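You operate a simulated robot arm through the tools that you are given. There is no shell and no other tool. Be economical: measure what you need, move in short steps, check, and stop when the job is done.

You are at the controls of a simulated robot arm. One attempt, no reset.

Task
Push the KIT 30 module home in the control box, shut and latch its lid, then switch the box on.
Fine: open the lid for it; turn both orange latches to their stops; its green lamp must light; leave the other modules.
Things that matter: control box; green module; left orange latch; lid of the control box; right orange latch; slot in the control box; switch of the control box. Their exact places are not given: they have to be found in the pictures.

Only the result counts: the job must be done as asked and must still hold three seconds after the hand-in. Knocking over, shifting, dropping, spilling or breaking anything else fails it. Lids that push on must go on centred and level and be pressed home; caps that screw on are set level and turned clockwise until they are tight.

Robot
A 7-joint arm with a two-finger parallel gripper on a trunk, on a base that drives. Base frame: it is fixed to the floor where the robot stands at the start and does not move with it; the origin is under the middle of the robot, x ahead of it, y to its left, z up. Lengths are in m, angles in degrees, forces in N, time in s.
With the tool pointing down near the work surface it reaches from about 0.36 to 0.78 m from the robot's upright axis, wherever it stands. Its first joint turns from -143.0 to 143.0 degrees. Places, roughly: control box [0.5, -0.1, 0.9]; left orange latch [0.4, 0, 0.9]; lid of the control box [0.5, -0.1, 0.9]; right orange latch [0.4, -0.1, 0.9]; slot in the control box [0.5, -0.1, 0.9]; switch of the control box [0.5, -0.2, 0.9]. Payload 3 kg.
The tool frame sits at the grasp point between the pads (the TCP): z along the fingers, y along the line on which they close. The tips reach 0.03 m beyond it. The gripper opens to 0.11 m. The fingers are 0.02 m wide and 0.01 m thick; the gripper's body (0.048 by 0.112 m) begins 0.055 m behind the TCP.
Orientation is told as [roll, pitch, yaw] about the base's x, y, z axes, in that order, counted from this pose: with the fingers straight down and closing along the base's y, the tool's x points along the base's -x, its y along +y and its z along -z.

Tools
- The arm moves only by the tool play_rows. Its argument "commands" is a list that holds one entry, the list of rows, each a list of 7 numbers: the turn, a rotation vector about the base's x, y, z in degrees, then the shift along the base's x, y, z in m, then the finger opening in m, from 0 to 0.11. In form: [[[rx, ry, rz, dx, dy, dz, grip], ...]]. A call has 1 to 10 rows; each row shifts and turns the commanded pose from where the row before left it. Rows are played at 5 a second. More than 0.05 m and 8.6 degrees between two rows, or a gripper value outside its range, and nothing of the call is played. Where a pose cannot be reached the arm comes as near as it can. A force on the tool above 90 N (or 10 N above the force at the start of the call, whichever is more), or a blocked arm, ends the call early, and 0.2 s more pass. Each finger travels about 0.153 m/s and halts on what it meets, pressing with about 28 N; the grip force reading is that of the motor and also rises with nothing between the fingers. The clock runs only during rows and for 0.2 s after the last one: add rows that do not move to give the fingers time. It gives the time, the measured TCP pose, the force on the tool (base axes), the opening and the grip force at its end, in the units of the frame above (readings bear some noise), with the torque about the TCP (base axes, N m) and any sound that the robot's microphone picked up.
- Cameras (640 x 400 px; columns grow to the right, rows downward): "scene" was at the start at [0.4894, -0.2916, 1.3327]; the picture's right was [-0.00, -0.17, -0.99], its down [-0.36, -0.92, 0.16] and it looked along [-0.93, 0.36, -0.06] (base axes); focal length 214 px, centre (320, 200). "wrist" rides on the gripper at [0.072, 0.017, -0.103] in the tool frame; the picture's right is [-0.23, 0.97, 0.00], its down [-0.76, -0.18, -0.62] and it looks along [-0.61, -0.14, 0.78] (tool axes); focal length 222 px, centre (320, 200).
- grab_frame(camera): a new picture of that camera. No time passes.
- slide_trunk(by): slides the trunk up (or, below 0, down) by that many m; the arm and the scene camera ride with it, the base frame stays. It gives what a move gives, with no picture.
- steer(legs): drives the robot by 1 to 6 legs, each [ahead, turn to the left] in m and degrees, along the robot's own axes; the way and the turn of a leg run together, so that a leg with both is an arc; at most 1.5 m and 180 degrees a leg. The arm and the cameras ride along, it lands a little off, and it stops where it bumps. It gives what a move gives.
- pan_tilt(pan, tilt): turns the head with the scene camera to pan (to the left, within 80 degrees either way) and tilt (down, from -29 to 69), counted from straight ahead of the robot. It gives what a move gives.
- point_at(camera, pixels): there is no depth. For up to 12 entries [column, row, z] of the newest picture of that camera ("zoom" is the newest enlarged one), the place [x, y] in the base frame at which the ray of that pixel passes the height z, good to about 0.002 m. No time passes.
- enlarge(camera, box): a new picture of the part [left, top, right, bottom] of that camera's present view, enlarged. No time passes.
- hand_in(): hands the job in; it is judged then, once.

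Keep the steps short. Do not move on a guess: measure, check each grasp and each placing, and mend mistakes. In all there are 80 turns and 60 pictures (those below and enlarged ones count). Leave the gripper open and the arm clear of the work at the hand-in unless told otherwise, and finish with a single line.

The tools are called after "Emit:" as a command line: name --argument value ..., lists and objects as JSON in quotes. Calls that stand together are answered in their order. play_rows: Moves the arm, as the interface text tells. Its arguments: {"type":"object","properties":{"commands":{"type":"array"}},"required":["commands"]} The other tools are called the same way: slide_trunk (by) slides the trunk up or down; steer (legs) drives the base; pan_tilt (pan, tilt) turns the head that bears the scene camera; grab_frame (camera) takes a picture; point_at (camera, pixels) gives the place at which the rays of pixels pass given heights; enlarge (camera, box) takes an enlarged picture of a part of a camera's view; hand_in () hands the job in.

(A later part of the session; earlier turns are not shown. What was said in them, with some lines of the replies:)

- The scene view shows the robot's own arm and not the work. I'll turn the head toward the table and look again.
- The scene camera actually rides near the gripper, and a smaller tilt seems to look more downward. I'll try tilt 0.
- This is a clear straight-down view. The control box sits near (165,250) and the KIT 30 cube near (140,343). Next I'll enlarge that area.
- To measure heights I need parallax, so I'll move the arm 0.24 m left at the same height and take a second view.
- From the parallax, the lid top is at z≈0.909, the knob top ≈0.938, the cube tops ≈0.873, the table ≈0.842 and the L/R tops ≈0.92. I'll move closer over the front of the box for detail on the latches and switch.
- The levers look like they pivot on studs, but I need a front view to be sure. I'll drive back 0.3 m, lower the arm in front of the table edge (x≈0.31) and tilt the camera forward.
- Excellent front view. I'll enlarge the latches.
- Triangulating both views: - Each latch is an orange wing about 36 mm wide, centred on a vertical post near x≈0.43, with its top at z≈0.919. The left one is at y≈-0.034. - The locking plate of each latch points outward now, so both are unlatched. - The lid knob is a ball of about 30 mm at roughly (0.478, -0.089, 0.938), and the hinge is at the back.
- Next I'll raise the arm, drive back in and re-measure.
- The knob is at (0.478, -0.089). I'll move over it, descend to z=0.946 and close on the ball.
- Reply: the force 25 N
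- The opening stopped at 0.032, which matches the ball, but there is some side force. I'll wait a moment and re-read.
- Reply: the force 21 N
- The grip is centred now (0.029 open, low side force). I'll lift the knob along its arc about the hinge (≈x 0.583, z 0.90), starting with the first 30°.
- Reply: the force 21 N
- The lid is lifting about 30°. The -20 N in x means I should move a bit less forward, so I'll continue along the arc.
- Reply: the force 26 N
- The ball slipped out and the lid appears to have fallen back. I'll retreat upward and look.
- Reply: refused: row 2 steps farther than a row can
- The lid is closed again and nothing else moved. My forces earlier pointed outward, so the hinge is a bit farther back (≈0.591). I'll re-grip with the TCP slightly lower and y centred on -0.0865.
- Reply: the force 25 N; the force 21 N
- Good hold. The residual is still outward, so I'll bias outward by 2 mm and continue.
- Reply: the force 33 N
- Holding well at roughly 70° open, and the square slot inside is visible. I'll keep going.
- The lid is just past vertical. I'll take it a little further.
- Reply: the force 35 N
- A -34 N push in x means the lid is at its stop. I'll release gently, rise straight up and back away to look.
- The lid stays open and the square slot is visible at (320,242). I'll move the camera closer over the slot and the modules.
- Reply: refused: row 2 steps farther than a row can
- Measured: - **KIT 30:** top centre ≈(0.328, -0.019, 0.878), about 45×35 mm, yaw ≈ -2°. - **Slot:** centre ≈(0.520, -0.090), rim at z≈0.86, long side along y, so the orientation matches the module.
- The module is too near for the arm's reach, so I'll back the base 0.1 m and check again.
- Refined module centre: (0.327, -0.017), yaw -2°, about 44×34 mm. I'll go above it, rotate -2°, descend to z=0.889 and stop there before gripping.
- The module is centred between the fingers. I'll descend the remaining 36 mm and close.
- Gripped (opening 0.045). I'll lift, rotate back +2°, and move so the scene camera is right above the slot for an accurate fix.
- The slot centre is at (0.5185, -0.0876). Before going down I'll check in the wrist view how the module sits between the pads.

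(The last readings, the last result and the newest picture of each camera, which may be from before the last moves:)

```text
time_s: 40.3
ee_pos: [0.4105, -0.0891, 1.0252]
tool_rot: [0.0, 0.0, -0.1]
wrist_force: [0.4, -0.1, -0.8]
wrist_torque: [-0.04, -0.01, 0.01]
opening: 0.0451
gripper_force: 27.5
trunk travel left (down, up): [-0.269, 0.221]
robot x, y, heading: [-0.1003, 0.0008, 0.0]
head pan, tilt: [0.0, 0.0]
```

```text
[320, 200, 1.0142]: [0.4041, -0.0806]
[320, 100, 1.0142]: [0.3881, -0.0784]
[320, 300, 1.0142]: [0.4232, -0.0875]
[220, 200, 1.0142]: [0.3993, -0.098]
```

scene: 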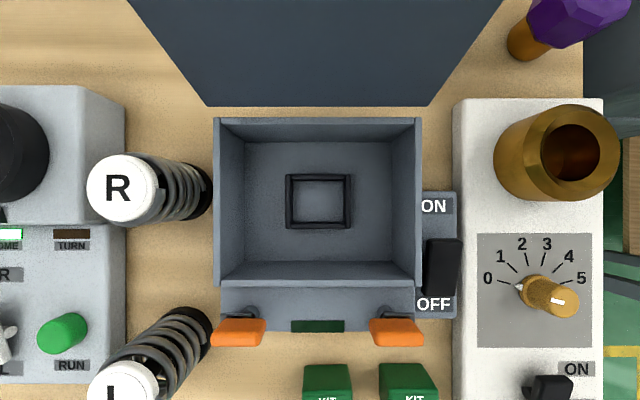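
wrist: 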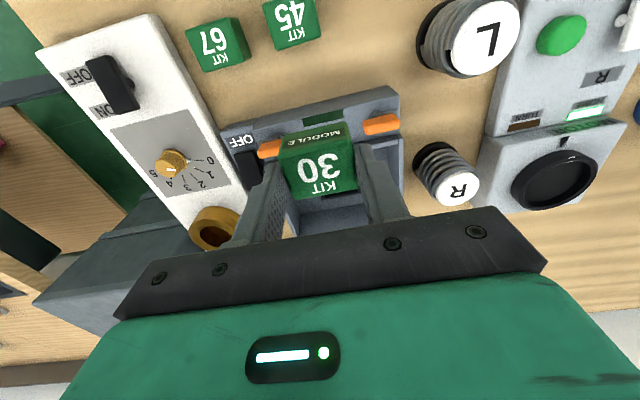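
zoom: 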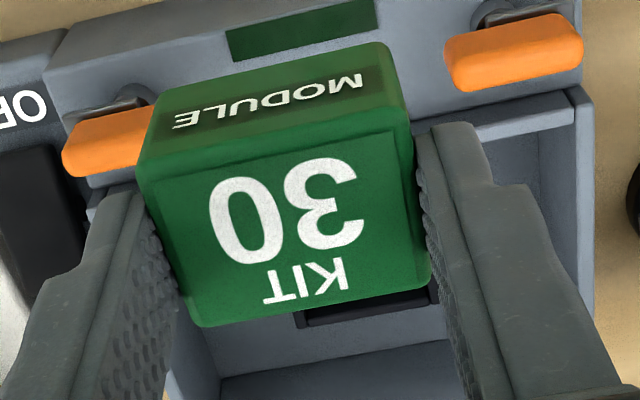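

The module sits centred to within 1–2 mm. I'll fold the head camera clear of the open lid, move over the slot and lower the module to just above the rim.

Emit:
pan_tilt --pan 0 --tilt 68

Emit:
play_rows --commands '[[[0, 0, 0, 0.036, 0.001, 0, 0.03], [0, 0, 0, 0.036, 0.001, 0, 0.03], [0, 0, 0, 0.037, 0, 0, 0.03], [0, 0, 0, 0, 0, 0, 0.03], [0, 0, 0, 0, 0, -0.04, 0.03], [0, 0, 0, 0, 0, -0.04, 0.03], [0, 0, 0, 0, 0, -0.028, 0.03], [0, 0, 0, 0, 0, 0, 0.03]]]'

Emit:
grab_frame --camera "wrist"

```text
time_s: 41.7
ee_pos: [0.4108, -0.0878, 1.025]
tool_rot: [0.0, 0.0, 0.0]
wrist_force: [-0.4, 0.4, -0.7]
wrist_torque: [0.0, 0.01, 0.02]
opening: 0.045
gripper_force: 27.6
trunk travel left (down, up): [-0.269, 0.221]
robot x, y, heading: [-0.0979, -0.0033, -0.1]
head pan, tilt: [0.0, 68.0]
```

```text
time_s: 43.5
ee_pos: [0.5195, -0.086, 0.9176]
tool_rot: [0.1, 0.0, 0.1]
wrist_force: [0.7, 0.3, 0.4]
wrist_torque: [0.0, 0.0, -0.02]
opening: 0.0449
gripper_force: 27.7
trunk travel left (down, up): [-0.269, 0.221]
robot x, y, heading: [-0.097, 0.001, 0.1]
head pan, tilt: [0.0, 68.0]
```

```text
24 pictures are left
```

wrist: 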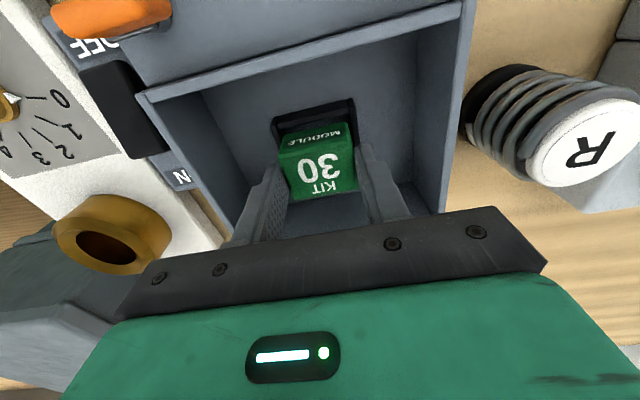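

It looks lined up. I'll lower in small steps and watch the force.

Emit:
play_rows --commands '[[[0, 0, 0, 0, 0, -0.008, 0.03], [0, 0, 0, 0, 0, -0.006, 0.03], [0, 0, 0, 0, 0, -0.006, 0.03], [0, 0, 0, 0, 0, 0, 0.03]]]'

Emit:
enlarge --camera "wrist" --box '[220, 80, 412, 200]'

```text
time_s: 44.5
ee_pos: [0.5202, -0.0865, 0.8958]
tool_rot: [0.0, 0.0, 0.0]
wrist_force: [-0.2, -0.6, -0.7]
wrist_torque: [0.0, 0.0, 0.0]
opening: 0.0451
gripper_force: 28.4
trunk travel left (down, up): [-0.269, 0.221]
robot x, y, heading: [-0.0983, -0.0014, -0.1]
head pan, tilt: [0.0, 68.0]
```

```text
3.33 times, centred on (316, 140) of wrist
```

zoom: 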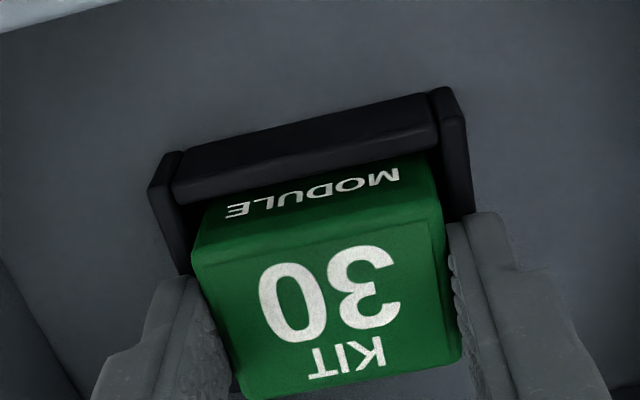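

The module is inside the rim with gaps all round and no contact yet. I'll lower further in 3 mm steps.

Emit:
play_rows --commands '[[[0, 0, 0, 0, 0, -0.003, 0.03], [0, 0, 0, 0, 0, -0.003, 0.03], [0, 0, 0, 0, 0, 0, 0.03]]]'

```text
time_s: 45.3
ee_pos: [0.5181, -0.0861, 0.8966]
tool_rot: [0.0, -0.6, 0.0]
wrist_force: [9.5, -0.8, 71.0]
wrist_torque: [0.39, 0.39, 0.06]
opening: 0.0448
gripper_force: 28.4
trunk travel left (down, up): [-0.269, 0.221]
robot x, y, heading: [-0.0939, -0.0015, 0.0]
head pan, tilt: [0.0, 68.0]
```

Firm contact at z≈0.897 (71 N), so the module or the tips have seated. I'll relieve the push, open, rise and look.

Emit:
play_rows --commands '[[[0, 0, 0, 0, 0, 0.005, 0.03], [0, 0, 0, 0, 0, 0, 0.056], [0, 0, 0, 0, 0, 0, 0.06], [0, 0, 0, 0, 0, 0.02, 0.06], [0, 0, 0, 0, 0, 0.03, 0.06], [0, 0, 0, 0, 0, 0, 0.06]]]'

Emit:
enlarge --camera "wrist" --box '[220, 80, 412, 200]'

```text
time_s: 46.7
ee_pos: [0.5182, -0.0871, 0.9466]
tool_rot: [0.0, 0.1, 0.0]
wrist_force: [0.0, -0.4, 0.1]
wrist_torque: [0.03, 0.03, 0.0]
opening: 0.06
gripper_force: 0.0
trunk travel left (down, up): [-0.269, 0.221]
robot x, y, heading: [-0.1018, 0.0041, -0.0]
head pan, tilt: [0.0, 68.0]
```

```text
3.33 times, centred on (316, 140) of wrist
```

zoom: 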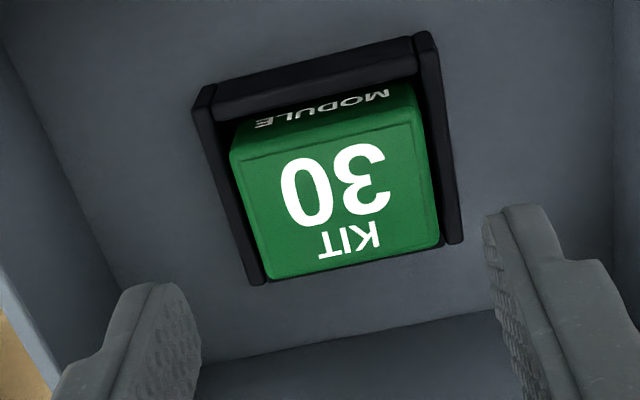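

The module sits in the slot. Now I'll close the fingers and press down on its top centre, watching force, position and sound.

Emit:
play_rows --commands '[[[0, 0, 0, 0, 0, 0, 0.0], [0, 0, 0, 0, 0, 0, 0.0], [0, 0, 0, 0, 0, -0.02, 0.0], [0, 0, 0, 0, 0, -0.008, 0.0], [0, 0, 0, 0, 0, -0.004, 0.0], [0, 0, 0, 0, 0, -0.003, 0.0], [0, 0, 0, 0, 0, 0, 0.0]]]'

```text
time_s: 48.3
ee_pos: [0.5193, -0.0876, 0.91]
tool_rot: [0.0, 0.1, 0.0]
wrist_force: [0.5, 1.1, -0.6]
wrist_torque: [-0.05, -0.03, -0.03]
opening: 0.0
gripper_force: 28.1
trunk travel left (down, up): [-0.269, 0.221]
robot x, y, heading: [-0.0936, -0.0043, 0.2]
head pan, tilt: [0.0, 68.0]
```

Emit:
play_rows --commands '[[[0, 0, 0, 0, 0, -0.003, 0.0], [0, 0, 0, 0, 0, -0.003, 0.0], [0, 0, 0, 0, 0, -0.003, 0.0], [0, 0, 0, 0, 0, -0.003, 0.0], [0, 0, 0, 0, 0, -0.003, 0.0], [0, 0, 0, 0, 0, 0, 0.0]]]'

```text
time_s: 49.3
ee_pos: [0.5212, -0.0871, 0.9088]
tool_rot: [-0.2, -1.2, -0.1]
wrist_force: [-9.1, 0.6, 44.8]
wrist_torque: [0.05, 0.55, -0.01]
opening: 0.0001
gripper_force: 28.1
trunk travel left (down, up): [-0.269, 0.221]
robot x, y, heading: [-0.0986, 0.0027, -0.0]
head pan, tilt: [0.0, 68.0]
stopped in row 4: the force on the tool passed its limit at 95 N (the readings are from after the stop); the commanded pose is now the measured one
```

Contact at tip z≈0.879, and it resisted up to 95 N with no movement. I'll rise and compare the module with the rim.

Emit:
play_rows --commands '[[[0, 0, 0, 0, 0, 0.02, 0.0], [0, 0, 0, 0, 0, 0.018, 0.03], [0, 0, 0, 0, 0, 0, 0.06], [0, 0, 0, 0, 0, 0, 0.06]]]'

Emit:
enlarge --camera "wrist" --box '[220, 80, 412, 200]'

```text
time_s: 50.3
ee_pos: [0.5219, -0.0868, 0.9453]
tool_rot: [-0.1, -0.8, 0.0]
wrist_force: [0.1, -0.1, 0.6]
wrist_torque: [0.03, 0.01, -0.01]
opening: 0.0601
gripper_force: 0.0
trunk travel left (down, up): [-0.269, 0.221]
robot x, y, heading: [-0.0928, -0.0001, 0.1]
head pan, tilt: [0.0, 68.0]
```

```text
3.33 times, centred on (316, 140) of wrist
```

zoom: 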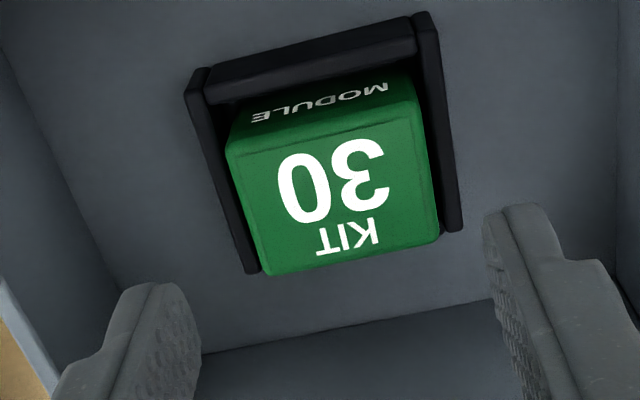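

The module is flat and bottomed in the slot (it dropped in by itself and didn't move under 95 N). Next comes closing the lid. I'll rise, drive forward 0.1 m and look at the open lid's knob.

Emit:
play_rows --commands '[[[0, 0.8, 0, -0.003, 0, 0.048, 0.06], [0, 0, 0, 0, 0, 0.048, 0.06], [0, 0, 0, 0, 0, 0.048, 0.06], [0, 0, 0, 0, 0, 0.048, 0.06], [0, 0, 0, 0, 0, 0, 0.06]]]'

Emit:
steer --legs '[[0.1, 0]]'

Emit:
pan_tilt --pan 0 --tilt 0

Emit:
grab_frame --camera "scene"

Emit:
point_at --camera "scene" --pixels '[[320, 200, 1.0], [420, 200, 1.0]]'

```text
time_s: 51.5
ee_pos: [0.5185, -0.0872, 1.1363]
tool_rot: [-0.1, 0.1, 0.0]
wrist_force: [-0.2, -1.3, -0.4]
wrist_torque: [0.0, 0.01, -0.01]
opening: 0.0599
gripper_force: 0.0
trunk travel left (down, up): [-0.269, 0.221]
robot x, y, heading: [-0.0954, 0.0016, 0.2]
head pan, tilt: [0.0, 68.0]
```

```text
time_s: 52.6
ee_pos: [0.6202, -0.0874, 1.1374]
tool_rot: [-0.1, 0.2, 0.0]
wrist_force: [-0.2, 0.1, 0.8]
wrist_torque: [0.03, -0.02, -0.01]
opening: 0.0601
gripper_force: 0.1
trunk travel left (down, up): [-0.269, 0.221]
robot x, y, heading: [0.0036, -0.0025, -0.1]
head pan, tilt: [0.0, 68.0]
```

```text
time_s: 54.0
ee_pos: [0.6193, -0.0874, 1.1368]
tool_rot: [0.0, 0.1, 0.1]
wrist_force: [-0.9, -0.2, -0.8]
wrist_torque: [0.08, -0.01, -0.01]
opening: 0.06
gripper_force: 0.1
trunk travel left (down, up): [-0.269, 0.221]
robot x, y, heading: [0.0035, 0.0011, -0.0]
head pan, tilt: [0.0, 0.0]
```

```text
20 pictures are left
```

scene: 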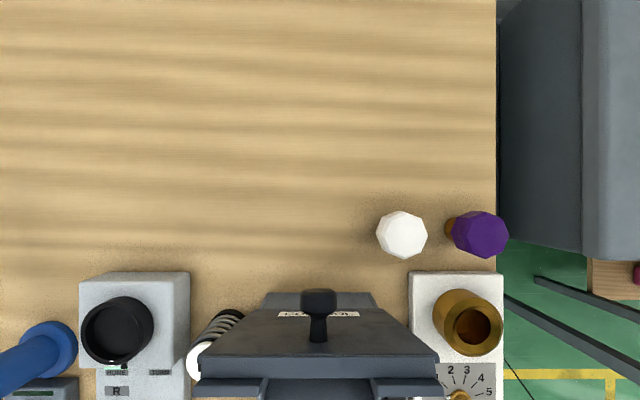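

```text
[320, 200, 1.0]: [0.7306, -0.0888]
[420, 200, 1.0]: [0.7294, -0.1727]
```

The knob ball is at about (0.648, -0.087, 1.004). I'll come down on it and pinch it.

Emit:
play_rows --commands '[[[0, 0, 0, 0.03, 0.0005, 0, 0.06], [0, 0, 0, 0, 0, -0.045, 0.06], [0, 0, 0, 0, 0, -0.045, 0.06], [0, 0, 0, 0, 0, -0.037, 0.06], [0, 0, 0, 0, 0, 0, 0.06], [0, 0, 0, 0, 0, 0, 0.015], [0, 0, 0, 0, 0, 0, 0.015], [0, 0, 0, 0, 0, 0, 0.015]]]'

Emit:
grab_frame --camera "wrist"

```text
time_s: 55.8
ee_pos: [0.6504, -0.0869, 1.01]
tool_rot: [-0.1, 0.0, 0.0]
wrist_force: [-0.2, 5.1, -3.2]
wrist_torque: [0.05, -0.56, -0.02]
opening: 0.0291
gripper_force: 45.3
trunk travel left (down, up): [-0.269, 0.221]
robot x, y, heading: [0.0074, -0.0014, -0.1]
head pan, tilt: [0.0, 0.0]
```

```text
19 pictures are left
```

wrist: 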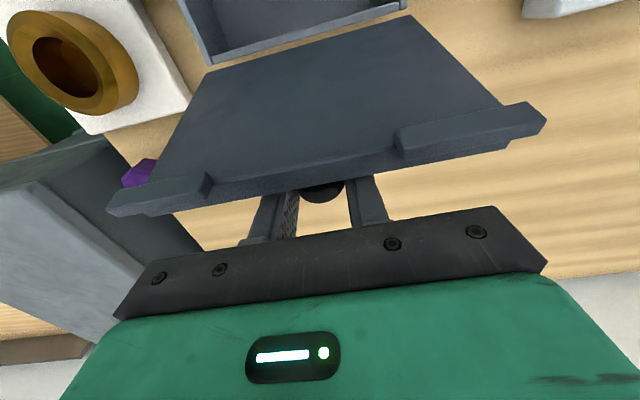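

Good pinch (0.029). I'll bring the lid back along the arc, starting with 30°.

Emit:
play_rows --commands '[[[0, 0, 0, -0.0097, 0, 0.005, 0.015], [0, 0, 0, -0.0097, 0, 0.004, 0.015], [0, 0, 0, -0.01, 0, 0.003, 0.015], [0, 0, 0, -0.0102, 0, 0.0022, 0.015], [0, 0, 0, -0.0103, 0, 0.001, 0.015], [0, 0, 0, 0, 0, 0, 0.015]]]'

```text
time_s: 57.2
ee_pos: [0.6021, -0.0857, 1.0253]
tool_rot: [-0.2, 0.0, 0.0]
wrist_force: [11.1, 4.8, 4.7]
wrist_torque: [0.09, -1.33, -0.05]
opening: 0.0291
gripper_force: 45.2
trunk travel left (down, up): [-0.269, 0.221]
robot x, y, heading: [0.0013, 0.0034, 0.2]
head pan, tilt: [0.0, 0.0]
```

Emit:
play_rows --commands '[[[0, 0, 0, -0.0104, 0, 0.0015, 0.015], [0, 0, 0, -0.0104, 0, -0.0006, 0.015], [0, 0, 0, -0.0104, 0, -0.0015, 0.015], [0, 0, 0, -0.0102, 0, -0.0025, 0.015], [0, 0, 0, 0, 0, 0, 0.015]]]'

```text
time_s: 58.4
ee_pos: [0.5577, -0.0862, 1.0221]
tool_rot: [-0.1, 0.3, 0.0]
wrist_force: [3.9, 5.8, -6.6]
wrist_torque: [0.1, -0.21, 0.01]
opening: 0.029
gripper_force: 44.9
trunk travel left (down, up): [-0.269, 0.221]
robot x, y, heading: [0.0051, 0.002, 0.1]
head pan, tilt: [0.0, 0.0]
```

Low forces. I'll continue down the arc.

Emit:
play_rows --commands '[[[0, 0, 0, -0.0098, 0, -0.0033, 0.015], [0, 0, 0, -0.0095, 0, -0.004, 0.015], [0, 0, 0, -0.0092, 0, -0.0047, 0.015], [0, 0, 0, -0.0088, 0, -0.0056, 0.015], [0, 0, 0, -0.0082, 0, -0.0064, 0.015], [0, 0, 0, 0, 0, 0, 0.015]]]'

```text
time_s: 59.8
ee_pos: [0.5137, -0.0854, 0.9973]
tool_rot: [-0.1, 0.2, 0.0]
wrist_force: [6.5, 0.4, 0.7]
wrist_torque: [0.01, -0.79, -0.07]
opening: 0.0289
gripper_force: 45.6
trunk travel left (down, up): [-0.269, 0.221]
robot x, y, heading: [0.0042, 0.0013, 0.3]
head pan, tilt: [0.0, 0.0]
```

Emit:
play_rows --commands '[[[0, 0, 0, -0.0085, 0, -0.0092, 0.015], [0, 0, 0, -0.008, 0, -0.0102, 0.015], [0, 0, 0, -0.0073, 0, -0.0112, 0.015], [0, 0, 0, -0.0065, 0, -0.012, 0.015], [0, 0, 0, -0.0054, 0, -0.0127, 0.015], [0, 0, 0, 0, 0, 0, 0.015]]]'

Emit:
grab_frame --camera "wrist"

```text
time_s: 61.2
ee_pos: [0.4776, -0.0864, 0.9416]
tool_rot: [0.0, 0.2, 0.1]
wrist_force: [7.5, 3.6, -3.8]
wrist_torque: [0.01, 0.06, -0.03]
opening: 0.0291
gripper_force: 44.6
trunk travel left (down, up): [-0.269, 0.221]
robot x, y, heading: [0.0027, 0.0014, 0.1]
head pan, tilt: [0.0, 0.0]
```

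```text
18 pictures are left
```

wrist: 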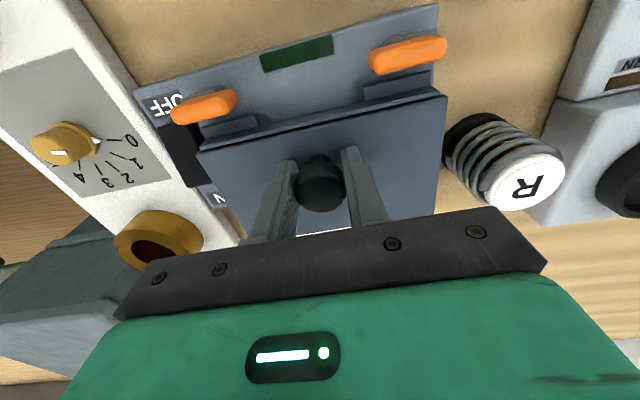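

The lid is shut. I'll release the knob, rise, and turn the gripper 90° for the left latch.

Emit:
play_rows --commands '[[[0, 0, 0, 0, 0, 0, 0.04], [0, 0, 0, 0, 0, 0, 0.05], [0, 0, 0, 0, 0, 0.048, 0.05], [0, 0, 0, 0, 0, 0.048, 0.05], [0, 0, 8.2, -0.005, 0.006, 0, 0.05], [0, 0, 8.2, -0.005, 0.006, 0, 0.05], [0, 0, 8.2, -0.005, 0.006, 0, 0.05], [0, 0, 8.2, -0.005, 0.006, 0, 0.05], [0, 0, 8.2, -0.005, 0.006, 0, 0.05], [0, 0, 8.2, -0.005, 0.006, 0, 0.05]]]'

Emit:
play_rows --commands '[[[0, 0, 8.2, -0.005, 0.006, 0, 0.04], [0, 0, 8.2, -0.004, 0.006, 0, 0.04], [0, 0, 8.2, -0.004, 0.006, 0, 0.03], [0, 0, 8.2, 0, 0, 0, 0.03], [0, 0, 8.0, 0, 0, 0, 0.03], [0, 0, 0, 0, 0, 0, 0.03]]]'

Emit:
grab_frame --camera "wrist"

Emit:
grab_frame --camera "scene"

```text
time_s: 63.4
ee_pos: [0.4469, -0.0502, 1.0401]
tool_rot: [0.0, 0.2, 49.3]
wrist_force: [0.5, 0.4, -0.2]
wrist_torque: [-0.02, -0.02, 0.0]
opening: 0.0502
gripper_force: 0.1
trunk travel left (down, up): [-0.269, 0.221]
robot x, y, heading: [0.0039, 0.0007, 0.3]
head pan, tilt: [0.0, 0.0]
```

```text
time_s: 64.8
ee_pos: [0.4347, -0.0332, 1.038]
tool_rot: [-0.2, 0.1, 90.1]
wrist_force: [0.0, 0.6, 0.2]
wrist_torque: [-0.01, -0.01, 0.02]
opening: 0.0299
gripper_force: 0.0
trunk travel left (down, up): [-0.269, 0.221]
robot x, y, heading: [0.008, 0.0018, 0.1]
head pan, tilt: [0.0, 0.0]
```

```text
17 pictures are left
```

wrist: 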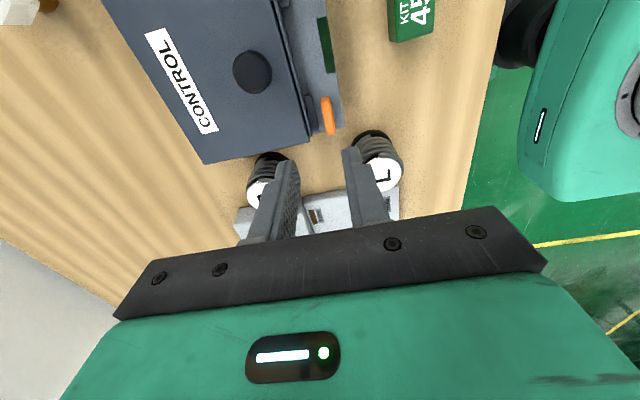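

```text
16 pictures are left
```

scene: 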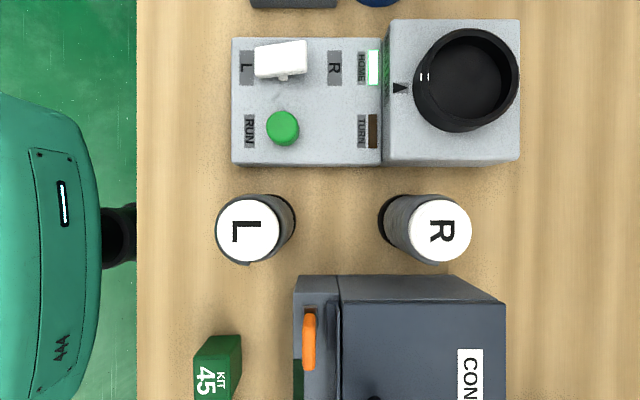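

Both views show the left wing. I'll measure its top centre in each.

Emit:
point_at --camera "wrist" --pixels '[[324, 97, 0.919], [331, 134, 0.919], [328, 115, 0.919]]'

Emit:
point_at --camera "scene" --pixels '[[310, 314, 0.919], [309, 368, 0.919], [309, 341, 0.919]]'

```text
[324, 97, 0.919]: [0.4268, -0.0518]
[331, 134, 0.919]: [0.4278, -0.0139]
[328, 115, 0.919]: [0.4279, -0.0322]
```

```text
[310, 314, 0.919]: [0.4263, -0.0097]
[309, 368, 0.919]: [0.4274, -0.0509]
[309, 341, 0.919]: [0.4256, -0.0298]
```

Both views agree: the wing centre is at x≈0.4275, y≈-0.032, and its top is nearer z≈0.927. I'll descend with 30 mm opening so the tips stop at z≈0.911, just above the lid level.

Emit:
play_rows --commands '[[[0, 0, 0, -0.0072, 0.0007, 0, 0.03], [0, 0, 0, 0, 0, -0.045, 0.03], [0, 0, 0, 0, 0, -0.04, 0.03], [0, 0, 0, 0, 0, -0.012, 0.03], [0, 0, 0, 0, 0, 0, 0.03]]]'

Emit:
enlarge --camera "wrist" --box '[224, 90, 416, 210]'

```text
time_s: 66.0
ee_pos: [0.4265, -0.0327, 0.9426]
tool_rot: [-0.1, 0.1, 90.0]
wrist_force: [0.6, 0.1, 0.7]
wrist_torque: [0.0, -0.01, -0.01]
opening: 0.0299
gripper_force: 0.0
trunk travel left (down, up): [-0.269, 0.221]
robot x, y, heading: [0.0067, -0.0012, 0.2]
head pan, tilt: [0.0, 0.0]
```

```text
3.33 times, centred on (320, 150) of wrist
```

zoom: 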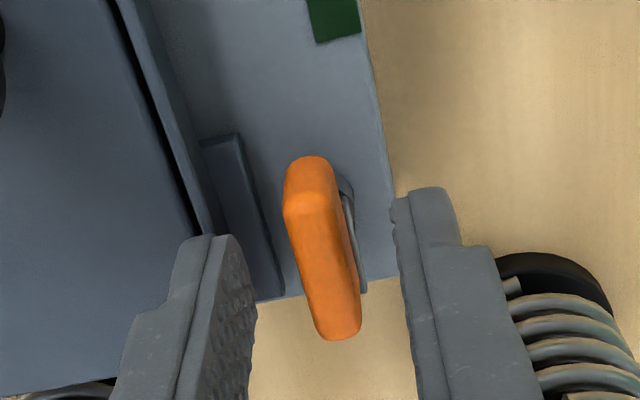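

The wing is centred between the tips. Closing.

Emit:
play_rows --commands '[[[0, 0, 0, 0, 0, 0, 0.0], [0, 0, 0, 0, 0, 0, 0.0], [0, 0, 0, 0, 0, 0, 0.0]]]'

```text
time_s: 66.8
ee_pos: [0.4272, -0.032, 0.9412]
tool_rot: [-0.1, 0.2, 89.9]
wrist_force: [-5.5, -1.4, -4.6]
wrist_torque: [-0.34, 0.15, 0.02]
opening: 0.0098
gripper_force: 45.2
trunk travel left (down, up): [-0.269, 0.221]
robot x, y, heading: [0.0057, 0.0012, 0.2]
head pan, tilt: [0.0, 0.0]
```

The wing is gripped (9.8 mm). Now I'll turn it clockwise, seen from above, so the locking plate swings toward the lid. First 24°, watching torque.

Emit:
play_rows --commands '[[[0, 0, -8, 0, 0, 0, 0.0], [0, 0, -8, 0, 0, 0, 0.0], [0, 0, -8, 0, 0, 0, 0.0], [0, 0, 0, 0, 0, 0, 0.0]]]'

```text
time_s: 67.8
ee_pos: [0.4266, -0.0331, 0.9419]
tool_rot: [0.0, 0.1, 66.0]
wrist_force: [-13.3, -5.1, -1.3]
wrist_torque: [-0.29, 0.43, 0.03]
opening: 0.0097
gripper_force: 45.2
trunk travel left (down, up): [-0.269, 0.221]
robot x, y, heading: [0.0025, 0.0031, 0.1]
head pan, tilt: [0.0, 0.0]
```

It turns freely. Continuing.

Emit:
play_rows --commands '[[[0, 0, -8, -0.001, 0, 0, 0.0], [0, 0, -8, 0, 0, 0, 0.0], [0, 0, -8, 0, 0, 0, 0.0], [0, 0, -8, 0, 0, 0, 0.0], [0, 0, -8, 0, 0, 0, 0.0], [0, 0, 0, 0, 0, 0, 0.0]]]'

```text
time_s: 69.2
ee_pos: [0.4264, -0.0322, 0.9427]
tool_rot: [-0.1, 0.0, 25.9]
wrist_force: [-8.9, 0.4, -3.2]
wrist_torque: [0.39, -0.4, 0.02]
opening: 0.0098
gripper_force: 44.8
trunk travel left (down, up): [-0.269, 0.221]
robot x, y, heading: [0.0076, -0.0, 0.0]
head pan, tilt: [0.0, 0.0]
```

Emit:
play_rows --commands '[[[0, 0, -8, -0.001, 0, 0, 0.0], [0, 0, -8, 0, 0, 0, 0.0], [0, 0, -8, 0, 0, 0, 0.0], [0, 0, -4, 0, 0, 0, 0.0], [0, 0, 0, 0, 0, 0, 0.0]]]'

```text
time_s: 70.4
ee_pos: [0.4257, -0.0323, 0.9423]
tool_rot: [-0.1, 0.1, -2.0]
wrist_force: [1.6, 6.3, 0.6]
wrist_torque: [0.41, -0.15, 0.99]
opening: 0.01
gripper_force: 44.3
trunk travel left (down, up): [-0.269, 0.221]
robot x, y, heading: [0.0072, -0.0005, -0.2]
head pan, tilt: [0.0, 0.0]
```

Torque rose to about 1 N·m near 0°, which is the stop. A small extra turn will make sure.

Emit:
play_rows --commands '[[[0, 0, -4, 0, 0, 0, 0.0], [0, 0, 0, 0, 0, 0, 0.0]]]'

Emit:
grab_frame --camera "wrist"

```text
time_s: 71.0
ee_pos: [0.4253, -0.0315, 0.9416]
tool_rot: [-0.1, 0.1, -6.0]
wrist_force: [-0.6, 12.2, 1.0]
wrist_torque: [0.54, 0.12, 1.05]
opening: 0.0114
gripper_force: 44.8
trunk travel left (down, up): [-0.269, 0.221]
robot x, y, heading: [0.0055, 0.0016, 0.2]
head pan, tilt: [0.0, 0.0]
```

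```text
14 pictures are left
```

wrist: 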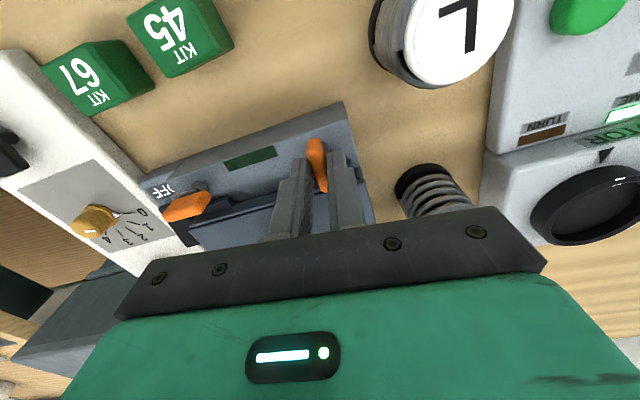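

The left latch is at its stop (the fingers began to slip). I'll release, rise, turn to -90° and move over the right latch (≈0.427, -0.142).

Emit:
play_rows --commands '[[[0, 0, 4, 0, 0, 0, 0.03], [0, 0, 0, 0, 0, 0, 0.03], [0, 0, 0, 0, 0, 0.045, 0.03], [0, 0, 0, 0, 0, 0.045, 0.03], [0, 0, -8, 0, -0.01, 0, 0.03], [0, 0, -8, 0, -0.01, 0, 0.03], [0, 0, -8, 0, -0.01, 0, 0.03], [0, 0, -8, 0, -0.01, 0, 0.03], [0, 0, -8, 0, -0.01, 0, 0.03], [0, 0, -8, 0, -0.01, 0, 0.03]]]'

Emit:
play_rows --commands '[[[0, 0, -8, 0.001, -0.01, 0, 0.03], [0, 0, -8, 0, -0.01, 0, 0.03], [0, 0, -8, 0, -0.01, 0, 0.03], [0, 0, -8, 0, -0.01, 0, 0.03], [0, 0, -8, 0, -0.01, 0, 0.03], [0, 0, 0, 0, 0, 0, 0.03]]]'

Emit:
grab_frame --camera "wrist"

Emit:
grab_frame --camera "scene"

```text
time_s: 73.2
ee_pos: [0.4248, -0.0913, 1.0319]
tool_rot: [-0.1, 0.0, -50.1]
wrist_force: [-0.3, -0.1, -0.1]
wrist_torque: [0.02, 0.01, 0.03]
opening: 0.0301
gripper_force: 0.1
trunk travel left (down, up): [-0.269, 0.221]
robot x, y, heading: [0.0079, 0.0013, -0.0]
head pan, tilt: [0.0, 0.0]
```

```text
time_s: 74.6
ee_pos: [0.4264, -0.1424, 1.0315]
tool_rot: [-0.1, 0.0, -90.1]
wrist_force: [-0.5, -0.6, -0.3]
wrist_torque: [-0.01, 0.03, 0.0]
opening: 0.0301
gripper_force: 0.1
trunk travel left (down, up): [-0.269, 0.221]
robot x, y, heading: [0.008, 0.0001, -0.1]
head pan, tilt: [0.0, 0.0]
```

```text
13 pictures are left
```

wrist: 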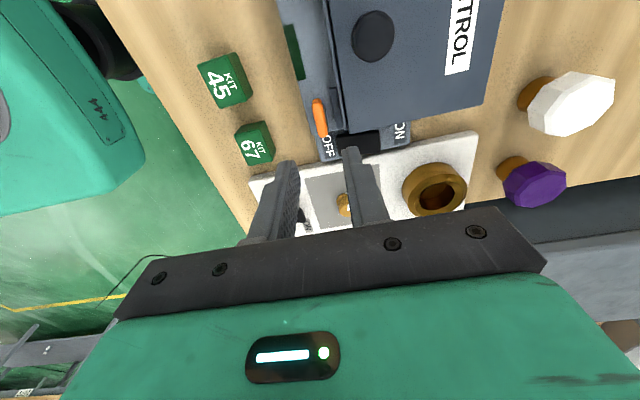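

```text
12 pictures are left
```

scene: 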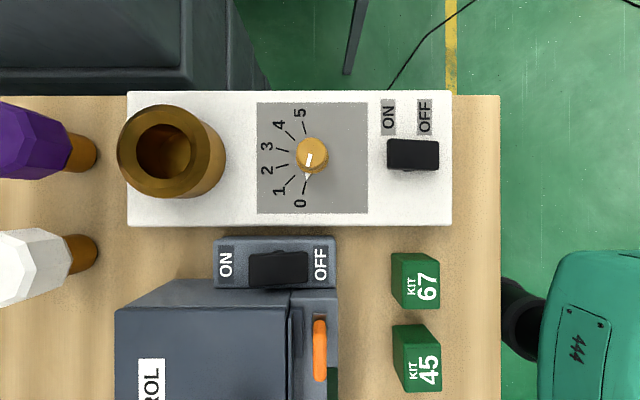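

Emit:
point_at --camera "wrist" --pixels '[[319, 118, 0.927], [317, 101, 0.927], [322, 136, 0.927]]'

Emit:
point_at --camera "scene" --pixels '[[320, 351, 0.927], [262, 268, 0.9], [300, 268, 0.9], [310, 268, 0.9], [250, 268, 0.9]]'

Emit:
enlarge --camera "scene" --box '[195, 225, 355, 325]'

```text
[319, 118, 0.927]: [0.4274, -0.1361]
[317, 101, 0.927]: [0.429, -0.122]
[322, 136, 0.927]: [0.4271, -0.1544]
```

```text
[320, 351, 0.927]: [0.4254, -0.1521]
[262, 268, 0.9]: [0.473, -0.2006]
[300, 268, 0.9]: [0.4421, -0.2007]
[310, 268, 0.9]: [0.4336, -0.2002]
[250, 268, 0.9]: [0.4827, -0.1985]
```

```text
4.00 times, centred on (275, 275) of scene
```

zoom: 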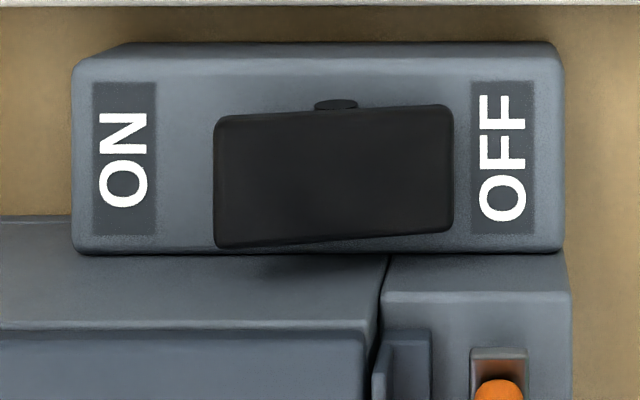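

The right wing is at (0.4265, -0.142), right under the tool. I'll descend and close.

Emit:
play_rows --commands '[[[0, 0, 0, 0, 0, -0.045, 0.03], [0, 0, 0, 0, 0, -0.035, 0.03], [0, 0, 0, 0, 0, -0.01, 0.03], [0, 0, 0, 0, 0, 0, 0.03], [0, 0, 0, 0, 0, 0, 0.0], [0, 0, 0, 0, 0, 0, 0.0], [0, 0, 0, 0, 0, 0, 0.0]]]'

```text
time_s: 76.2
ee_pos: [0.4265, -0.1437, 0.9411]
tool_rot: [-0.1, 0.1, -90.1]
wrist_force: [5.6, 2.4, -4.2]
wrist_torque: [0.42, -0.31, 0.06]
opening: 0.0099
gripper_force: 45.0
trunk travel left (down, up): [-0.269, 0.221]
robot x, y, heading: [0.0004, 0.0001, 0.1]
head pan, tilt: [0.0, 0.0]
```

Gripped at 9.9 mm. Now turning counter-clockwise.

Emit:
play_rows --commands '[[[0, 0, 8, 0, 0, 0, 0.0], [0, 0, 8, 0, 0, 0, 0.0], [0, 0, 8, 0, 0, 0, 0.0], [0, 0, 8, 0, 0, 0, 0.0], [0, 0, 0, 0, 0, 0, 0.0]]]'

```text
time_s: 77.4
ee_pos: [0.428, -0.143, 0.9415]
tool_rot: [-0.1, 0.0, -57.9]
wrist_force: [11.5, -0.5, -9.6]
wrist_torque: [-0.52, -0.69, 0.0]
opening: 0.0098
gripper_force: 45.2
trunk travel left (down, up): [-0.269, 0.221]
robot x, y, heading: [0.007, -0.0035, 0.1]
head pan, tilt: [0.0, 0.0]
```

Emit:
play_rows --commands '[[[0, 0, 8, 0.0005, 0.0005, 0, 0.0], [0, 0, 8, 0, 0, 0, 0.0], [0, 0, 8, 0, 0, 0, 0.0], [0, 0, 8, 0, 0, 0, 0.0], [0, 0, 8, 0, 0, 0, 0.0], [0, 0, 8, 0, 0, 0, 0.0], [0, 0, 8, 0, 0, 0, 0.0], [0, 0, 0, 0, 0, 0, 0.0]]]'

```text
time_s: 79.2
ee_pos: [0.4284, -0.1409, 0.9419]
tool_rot: [-0.1, 0.2, -1.9]
wrist_force: [12.0, -0.1, 5.8]
wrist_torque: [0.06, -0.89, 0.0]
opening: 0.0097
gripper_force: 44.8
trunk travel left (down, up): [-0.269, 0.221]
robot x, y, heading: [0.0046, 0.0018, 0.3]
head pan, tilt: [0.0, 0.0]
```

Emit:
play_rows --commands '[[[0, 0, 4, 0, 0, 0, 0.0], [0, 0, 4, 0, 0, 0, 0.0], [0, 0, 0, 0, 0, 0, 0.0]]]'

```text
time_s: 80.0
ee_pos: [0.427, -0.1407, 0.9413]
tool_rot: [0.0, 0.2, 5.9]
wrist_force: [9.8, -1.6, 8.1]
wrist_torque: [0.25, -0.5, -1.01]
opening: 0.0118
gripper_force: 45.0
trunk travel left (down, up): [-0.269, 0.221]
robot x, y, heading: [0.0084, 0.0012, 0.1]
head pan, tilt: [0.0, 0.0]
```

The right latch is at its stop too (-1 N·m, pads slipping). I'll release, rise and check both latches and the switch from above.

Emit:
play_rows --commands '[[[0, 0, -6, 0, 0, 0, 0.03], [0, 0, 0, 0, 0, 0, 0.03], [0, 0, 0, 0, 0, 0.045, 0.03], [0, 0, 0, 0, 0, 0.045, 0.0], [0, 0, 0, -0.04, 0, 0, 0.0], [0, 0, 0, 0, 0, 0, 0.0]]]'

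Emit:
grab_frame --camera "scene"

Emit:
grab_frame --camera "wrist"

Emit:
point_at --camera "scene" --pixels '[[320, 200, 0.9], [420, 200, 0.9]]'

```text
time_s: 81.4
ee_pos: [0.3874, -0.1414, 1.0321]
tool_rot: [-0.1, 0.0, 0.1]
wrist_force: [0.2, 0.2, -0.2]
wrist_torque: [-0.02, 0.0, -0.01]
opening: 0.0
gripper_force: 28.3
trunk travel left (down, up): [-0.269, 0.221]
robot x, y, heading: [0.0009, -0.0013, -0.1]
head pan, tilt: [0.0, 0.0]
```

```text
10 pictures are left
```

scene: 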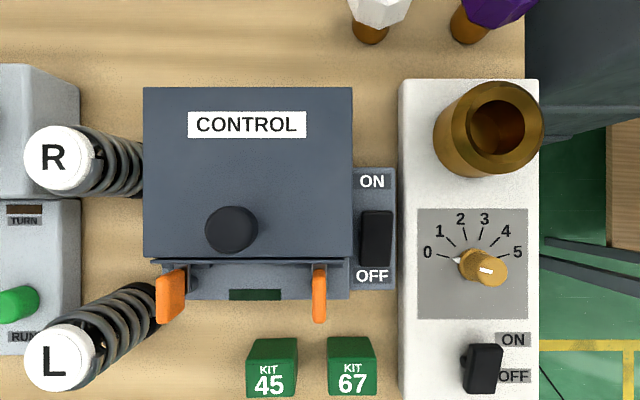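

```text
9 pictures are left
```

wrist: 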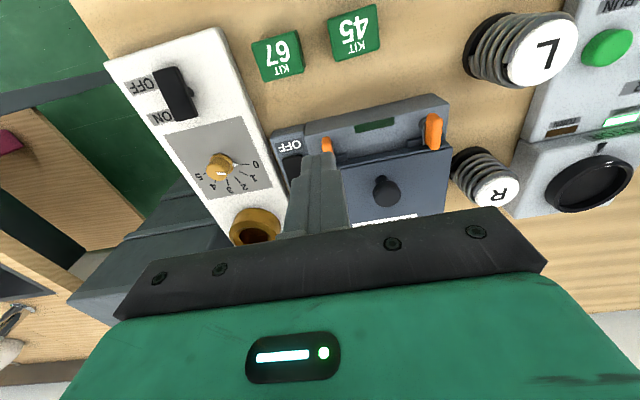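

```text
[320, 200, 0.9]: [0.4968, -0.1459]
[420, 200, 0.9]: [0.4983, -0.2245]
```

Both wings now point at the lid. The rocker switch runs about x 0.445–0.488 at y≈-0.191, top z≈0.89, with the ON end at the far side. I'll go above the ON end with closed fingers and come down in steps.

Emit:
play_rows --commands '[[[0, 0, 0, 0.04, -0.02, 0, 0.0], [0, 0, 0, 0.04, -0.02, 0, 0.0], [0, 0, 0, 0.0146, -0.009, 0, 0.0], [0, 0, 0, 0, 0, -0.04, 0.0], [0, 0, 0, 0, 0, -0.04, 0.0], [0, 0, 0, 0, 0, 0, 0.0]]]'

Emit:
enlarge --camera "wrist" --box '[192, 80, 448, 240]'

```text
time_s: 82.8
ee_pos: [0.4827, -0.1895, 0.9528]
tool_rot: [-0.1, 0.0, 0.0]
wrist_force: [-0.4, -0.2, 0.6]
wrist_torque: [0.01, 0.04, -0.04]
opening: 0.0
gripper_force: 28.5
trunk travel left (down, up): [-0.269, 0.221]
robot x, y, heading: [0.0047, 0.0011, 0.2]
head pan, tilt: [0.0, 0.0]
```

```text
2.50 times, centred on (320, 160) of wrist
```

zoom: 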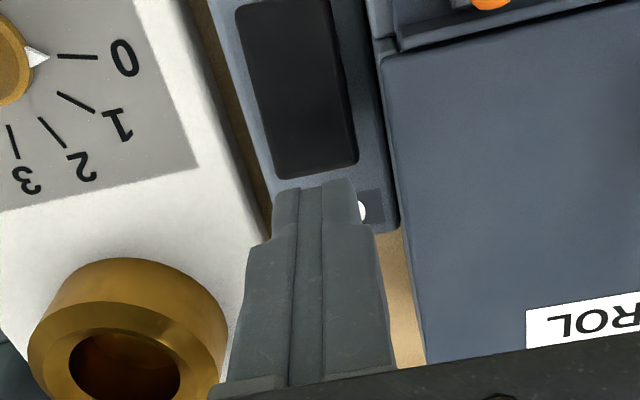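

The landing point would be right at the rocker's end edge, so I'll shift 8 mm toward the robot and then press in small steps.

Emit:
play_rows --commands '[[[0, 0, 0, -0.008, -0.001, 0, 0.0], [0, 0, 0, 0, 0, -0.015, 0.0], [0, 0, 0, 0, 0, -0.005, 0.0], [0, 0, 0, 0, 0, -0.004, 0.0], [0, 0, 0, 0, 0, -0.004, 0.0], [0, 0, 0, 0, 0, -0.004, 0.0], [0, 0, 0, 0, 0, -0.003, 0.0], [0, 0, 0, 0, 0, 0, 0.0]]]'

```text
time_s: 84.6
ee_pos: [0.4729, -0.1918, 0.9165]
tool_rot: [-0.2, 0.0, 0.0]
wrist_force: [1.8, 0.8, 8.1]
wrist_torque: [0.03, -0.01, -0.04]
opening: 0.0004
gripper_force: 28.3
trunk travel left (down, up): [-0.269, 0.221]
robot x, y, heading: [0.0044, -0.0003, -0.2]
head pan, tilt: [0.0, 0.0]
```

Light contact (8 N) at tip z≈0.887. I'll press on.

Emit:
play_rows --commands '[[[0, 0, 0, 0, 0, -0.003, 0.0], [0, 0, 0, 0, 0, -0.003, 0.0], [0, 0, 0, 0, 0, -0.003, 0.0], [0, 0, 0, 0, 0, 0, 0.0]]]'

Emit:
grab_frame --camera "wrist"

```text
time_s: 85.3
ee_pos: [0.4758, -0.1917, 0.9179]
tool_rot: [-0.4, -0.8, -0.1]
wrist_force: [-0.8, 12.2, 43.1]
wrist_torque: [0.39, 0.41, -0.06]
opening: 0.0
gripper_force: 28.3
trunk travel left (down, up): [-0.269, 0.221]
robot x, y, heading: [0.0044, 0.0001, 0.1]
head pan, tilt: [0.0, 0.0]
stopped in row 3: the force on the tool passed its limit at 98 N (the readings are from after the stop); the commanded pose is now the measured one
```

```text
7 pictures are left
```

wrist: 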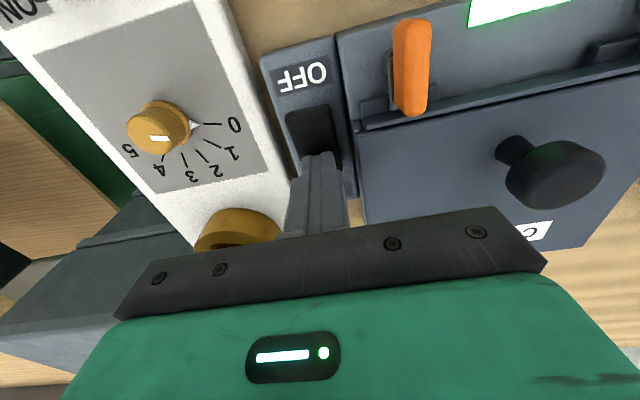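

The lamp window at (520,10) is glowing green-white. I'll lift off, clear the work and check that it stays lit.

Emit:
play_rows --commands '[[[0, 0, 0, 0, 0, 0.03, 0.0], [0, 0.8, 0, 0, 0, 0.045, 0.0], [0, 0, 0, -0.03, 0.02, 0.035, 0.05], [0, 0, 0, -0.04, 0.02, 0.02, 0.08], [0, 0, 0, 0, 0, 0.03, 0.08], [0, 0, 0, 0, 0, 0, 0.08]]]'

Emit:
grab_frame --camera "scene"

Emit:
enlarge --camera "scene" --box '[180, 130, 420, 280]'

```text
refused: row 3 steps farther than a row can; nothing moved
```

```text
6 pictures are left
```

scene: 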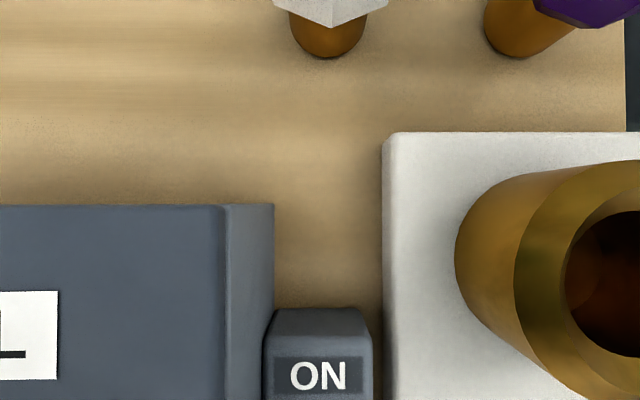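

```text
2.67 times, centred on (300, 205) of scene
```

zoom: 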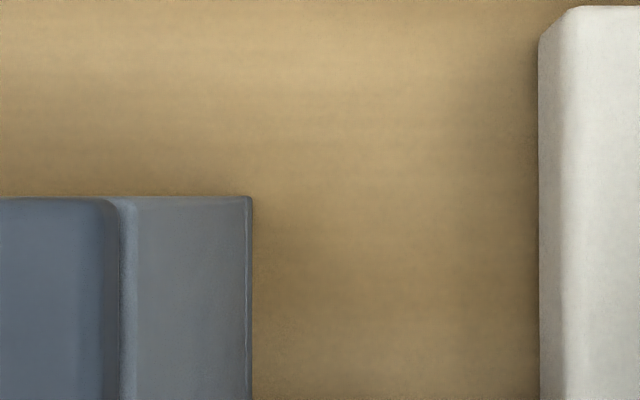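

One step was too long, so I'll use shorter ones.

Emit:
play_rows --commands '[[[0, 0, 0, 0, 0, 0.03, 0.0], [0, 0.8, 0, 0, 0, 0.045, 0.0], [0, 0, 0, 0, 0, 0.045, 0.05], [0, 0, 0, -0.035, 0.02, 0.01, 0.08], [0, 0, 0, -0.035, 0.02, 0.01, 0.08], [0, 0, 0, 0, 0.02, 0.0, 0.08], [0, 0, 0, 0, 0, 0, 0.08], [0, 0, 0, 0, 0, 0, 0.08]]]'

Emit:
grab_frame --camera "scene"

```text
time_s: 87.1
ee_pos: [0.4058, -0.1321, 1.0549]
tool_rot: [-0.3, 0.4, 0.0]
wrist_force: [0.1, 0.6, 0.3]
wrist_torque: [0.0, -0.01, 0.02]
opening: 0.0802
gripper_force: 0.0
trunk travel left (down, up): [-0.269, 0.221]
robot x, y, heading: [0.0019, 0.0034, 0.2]
head pan, tilt: [0.0, 0.0]
```

```text
4 pictures are left
```

scene: 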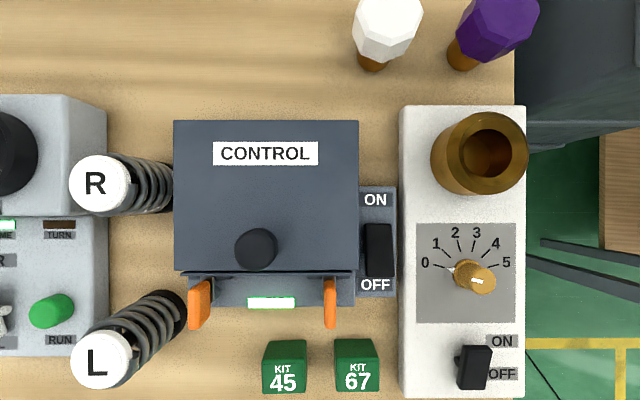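

The lamp is lit and stays lit, the lid is shut, both latches are at their stops, and the other modules are untouched. The gripper is open and clear, so I'm handing in.

Emit:
hand_in

```text
The job is handed in.
```

KIT 30 is seated in the control box, the lid is shut with both latches turned to their stops, the box is switched on with its green lamp lit, and the job is handed in.
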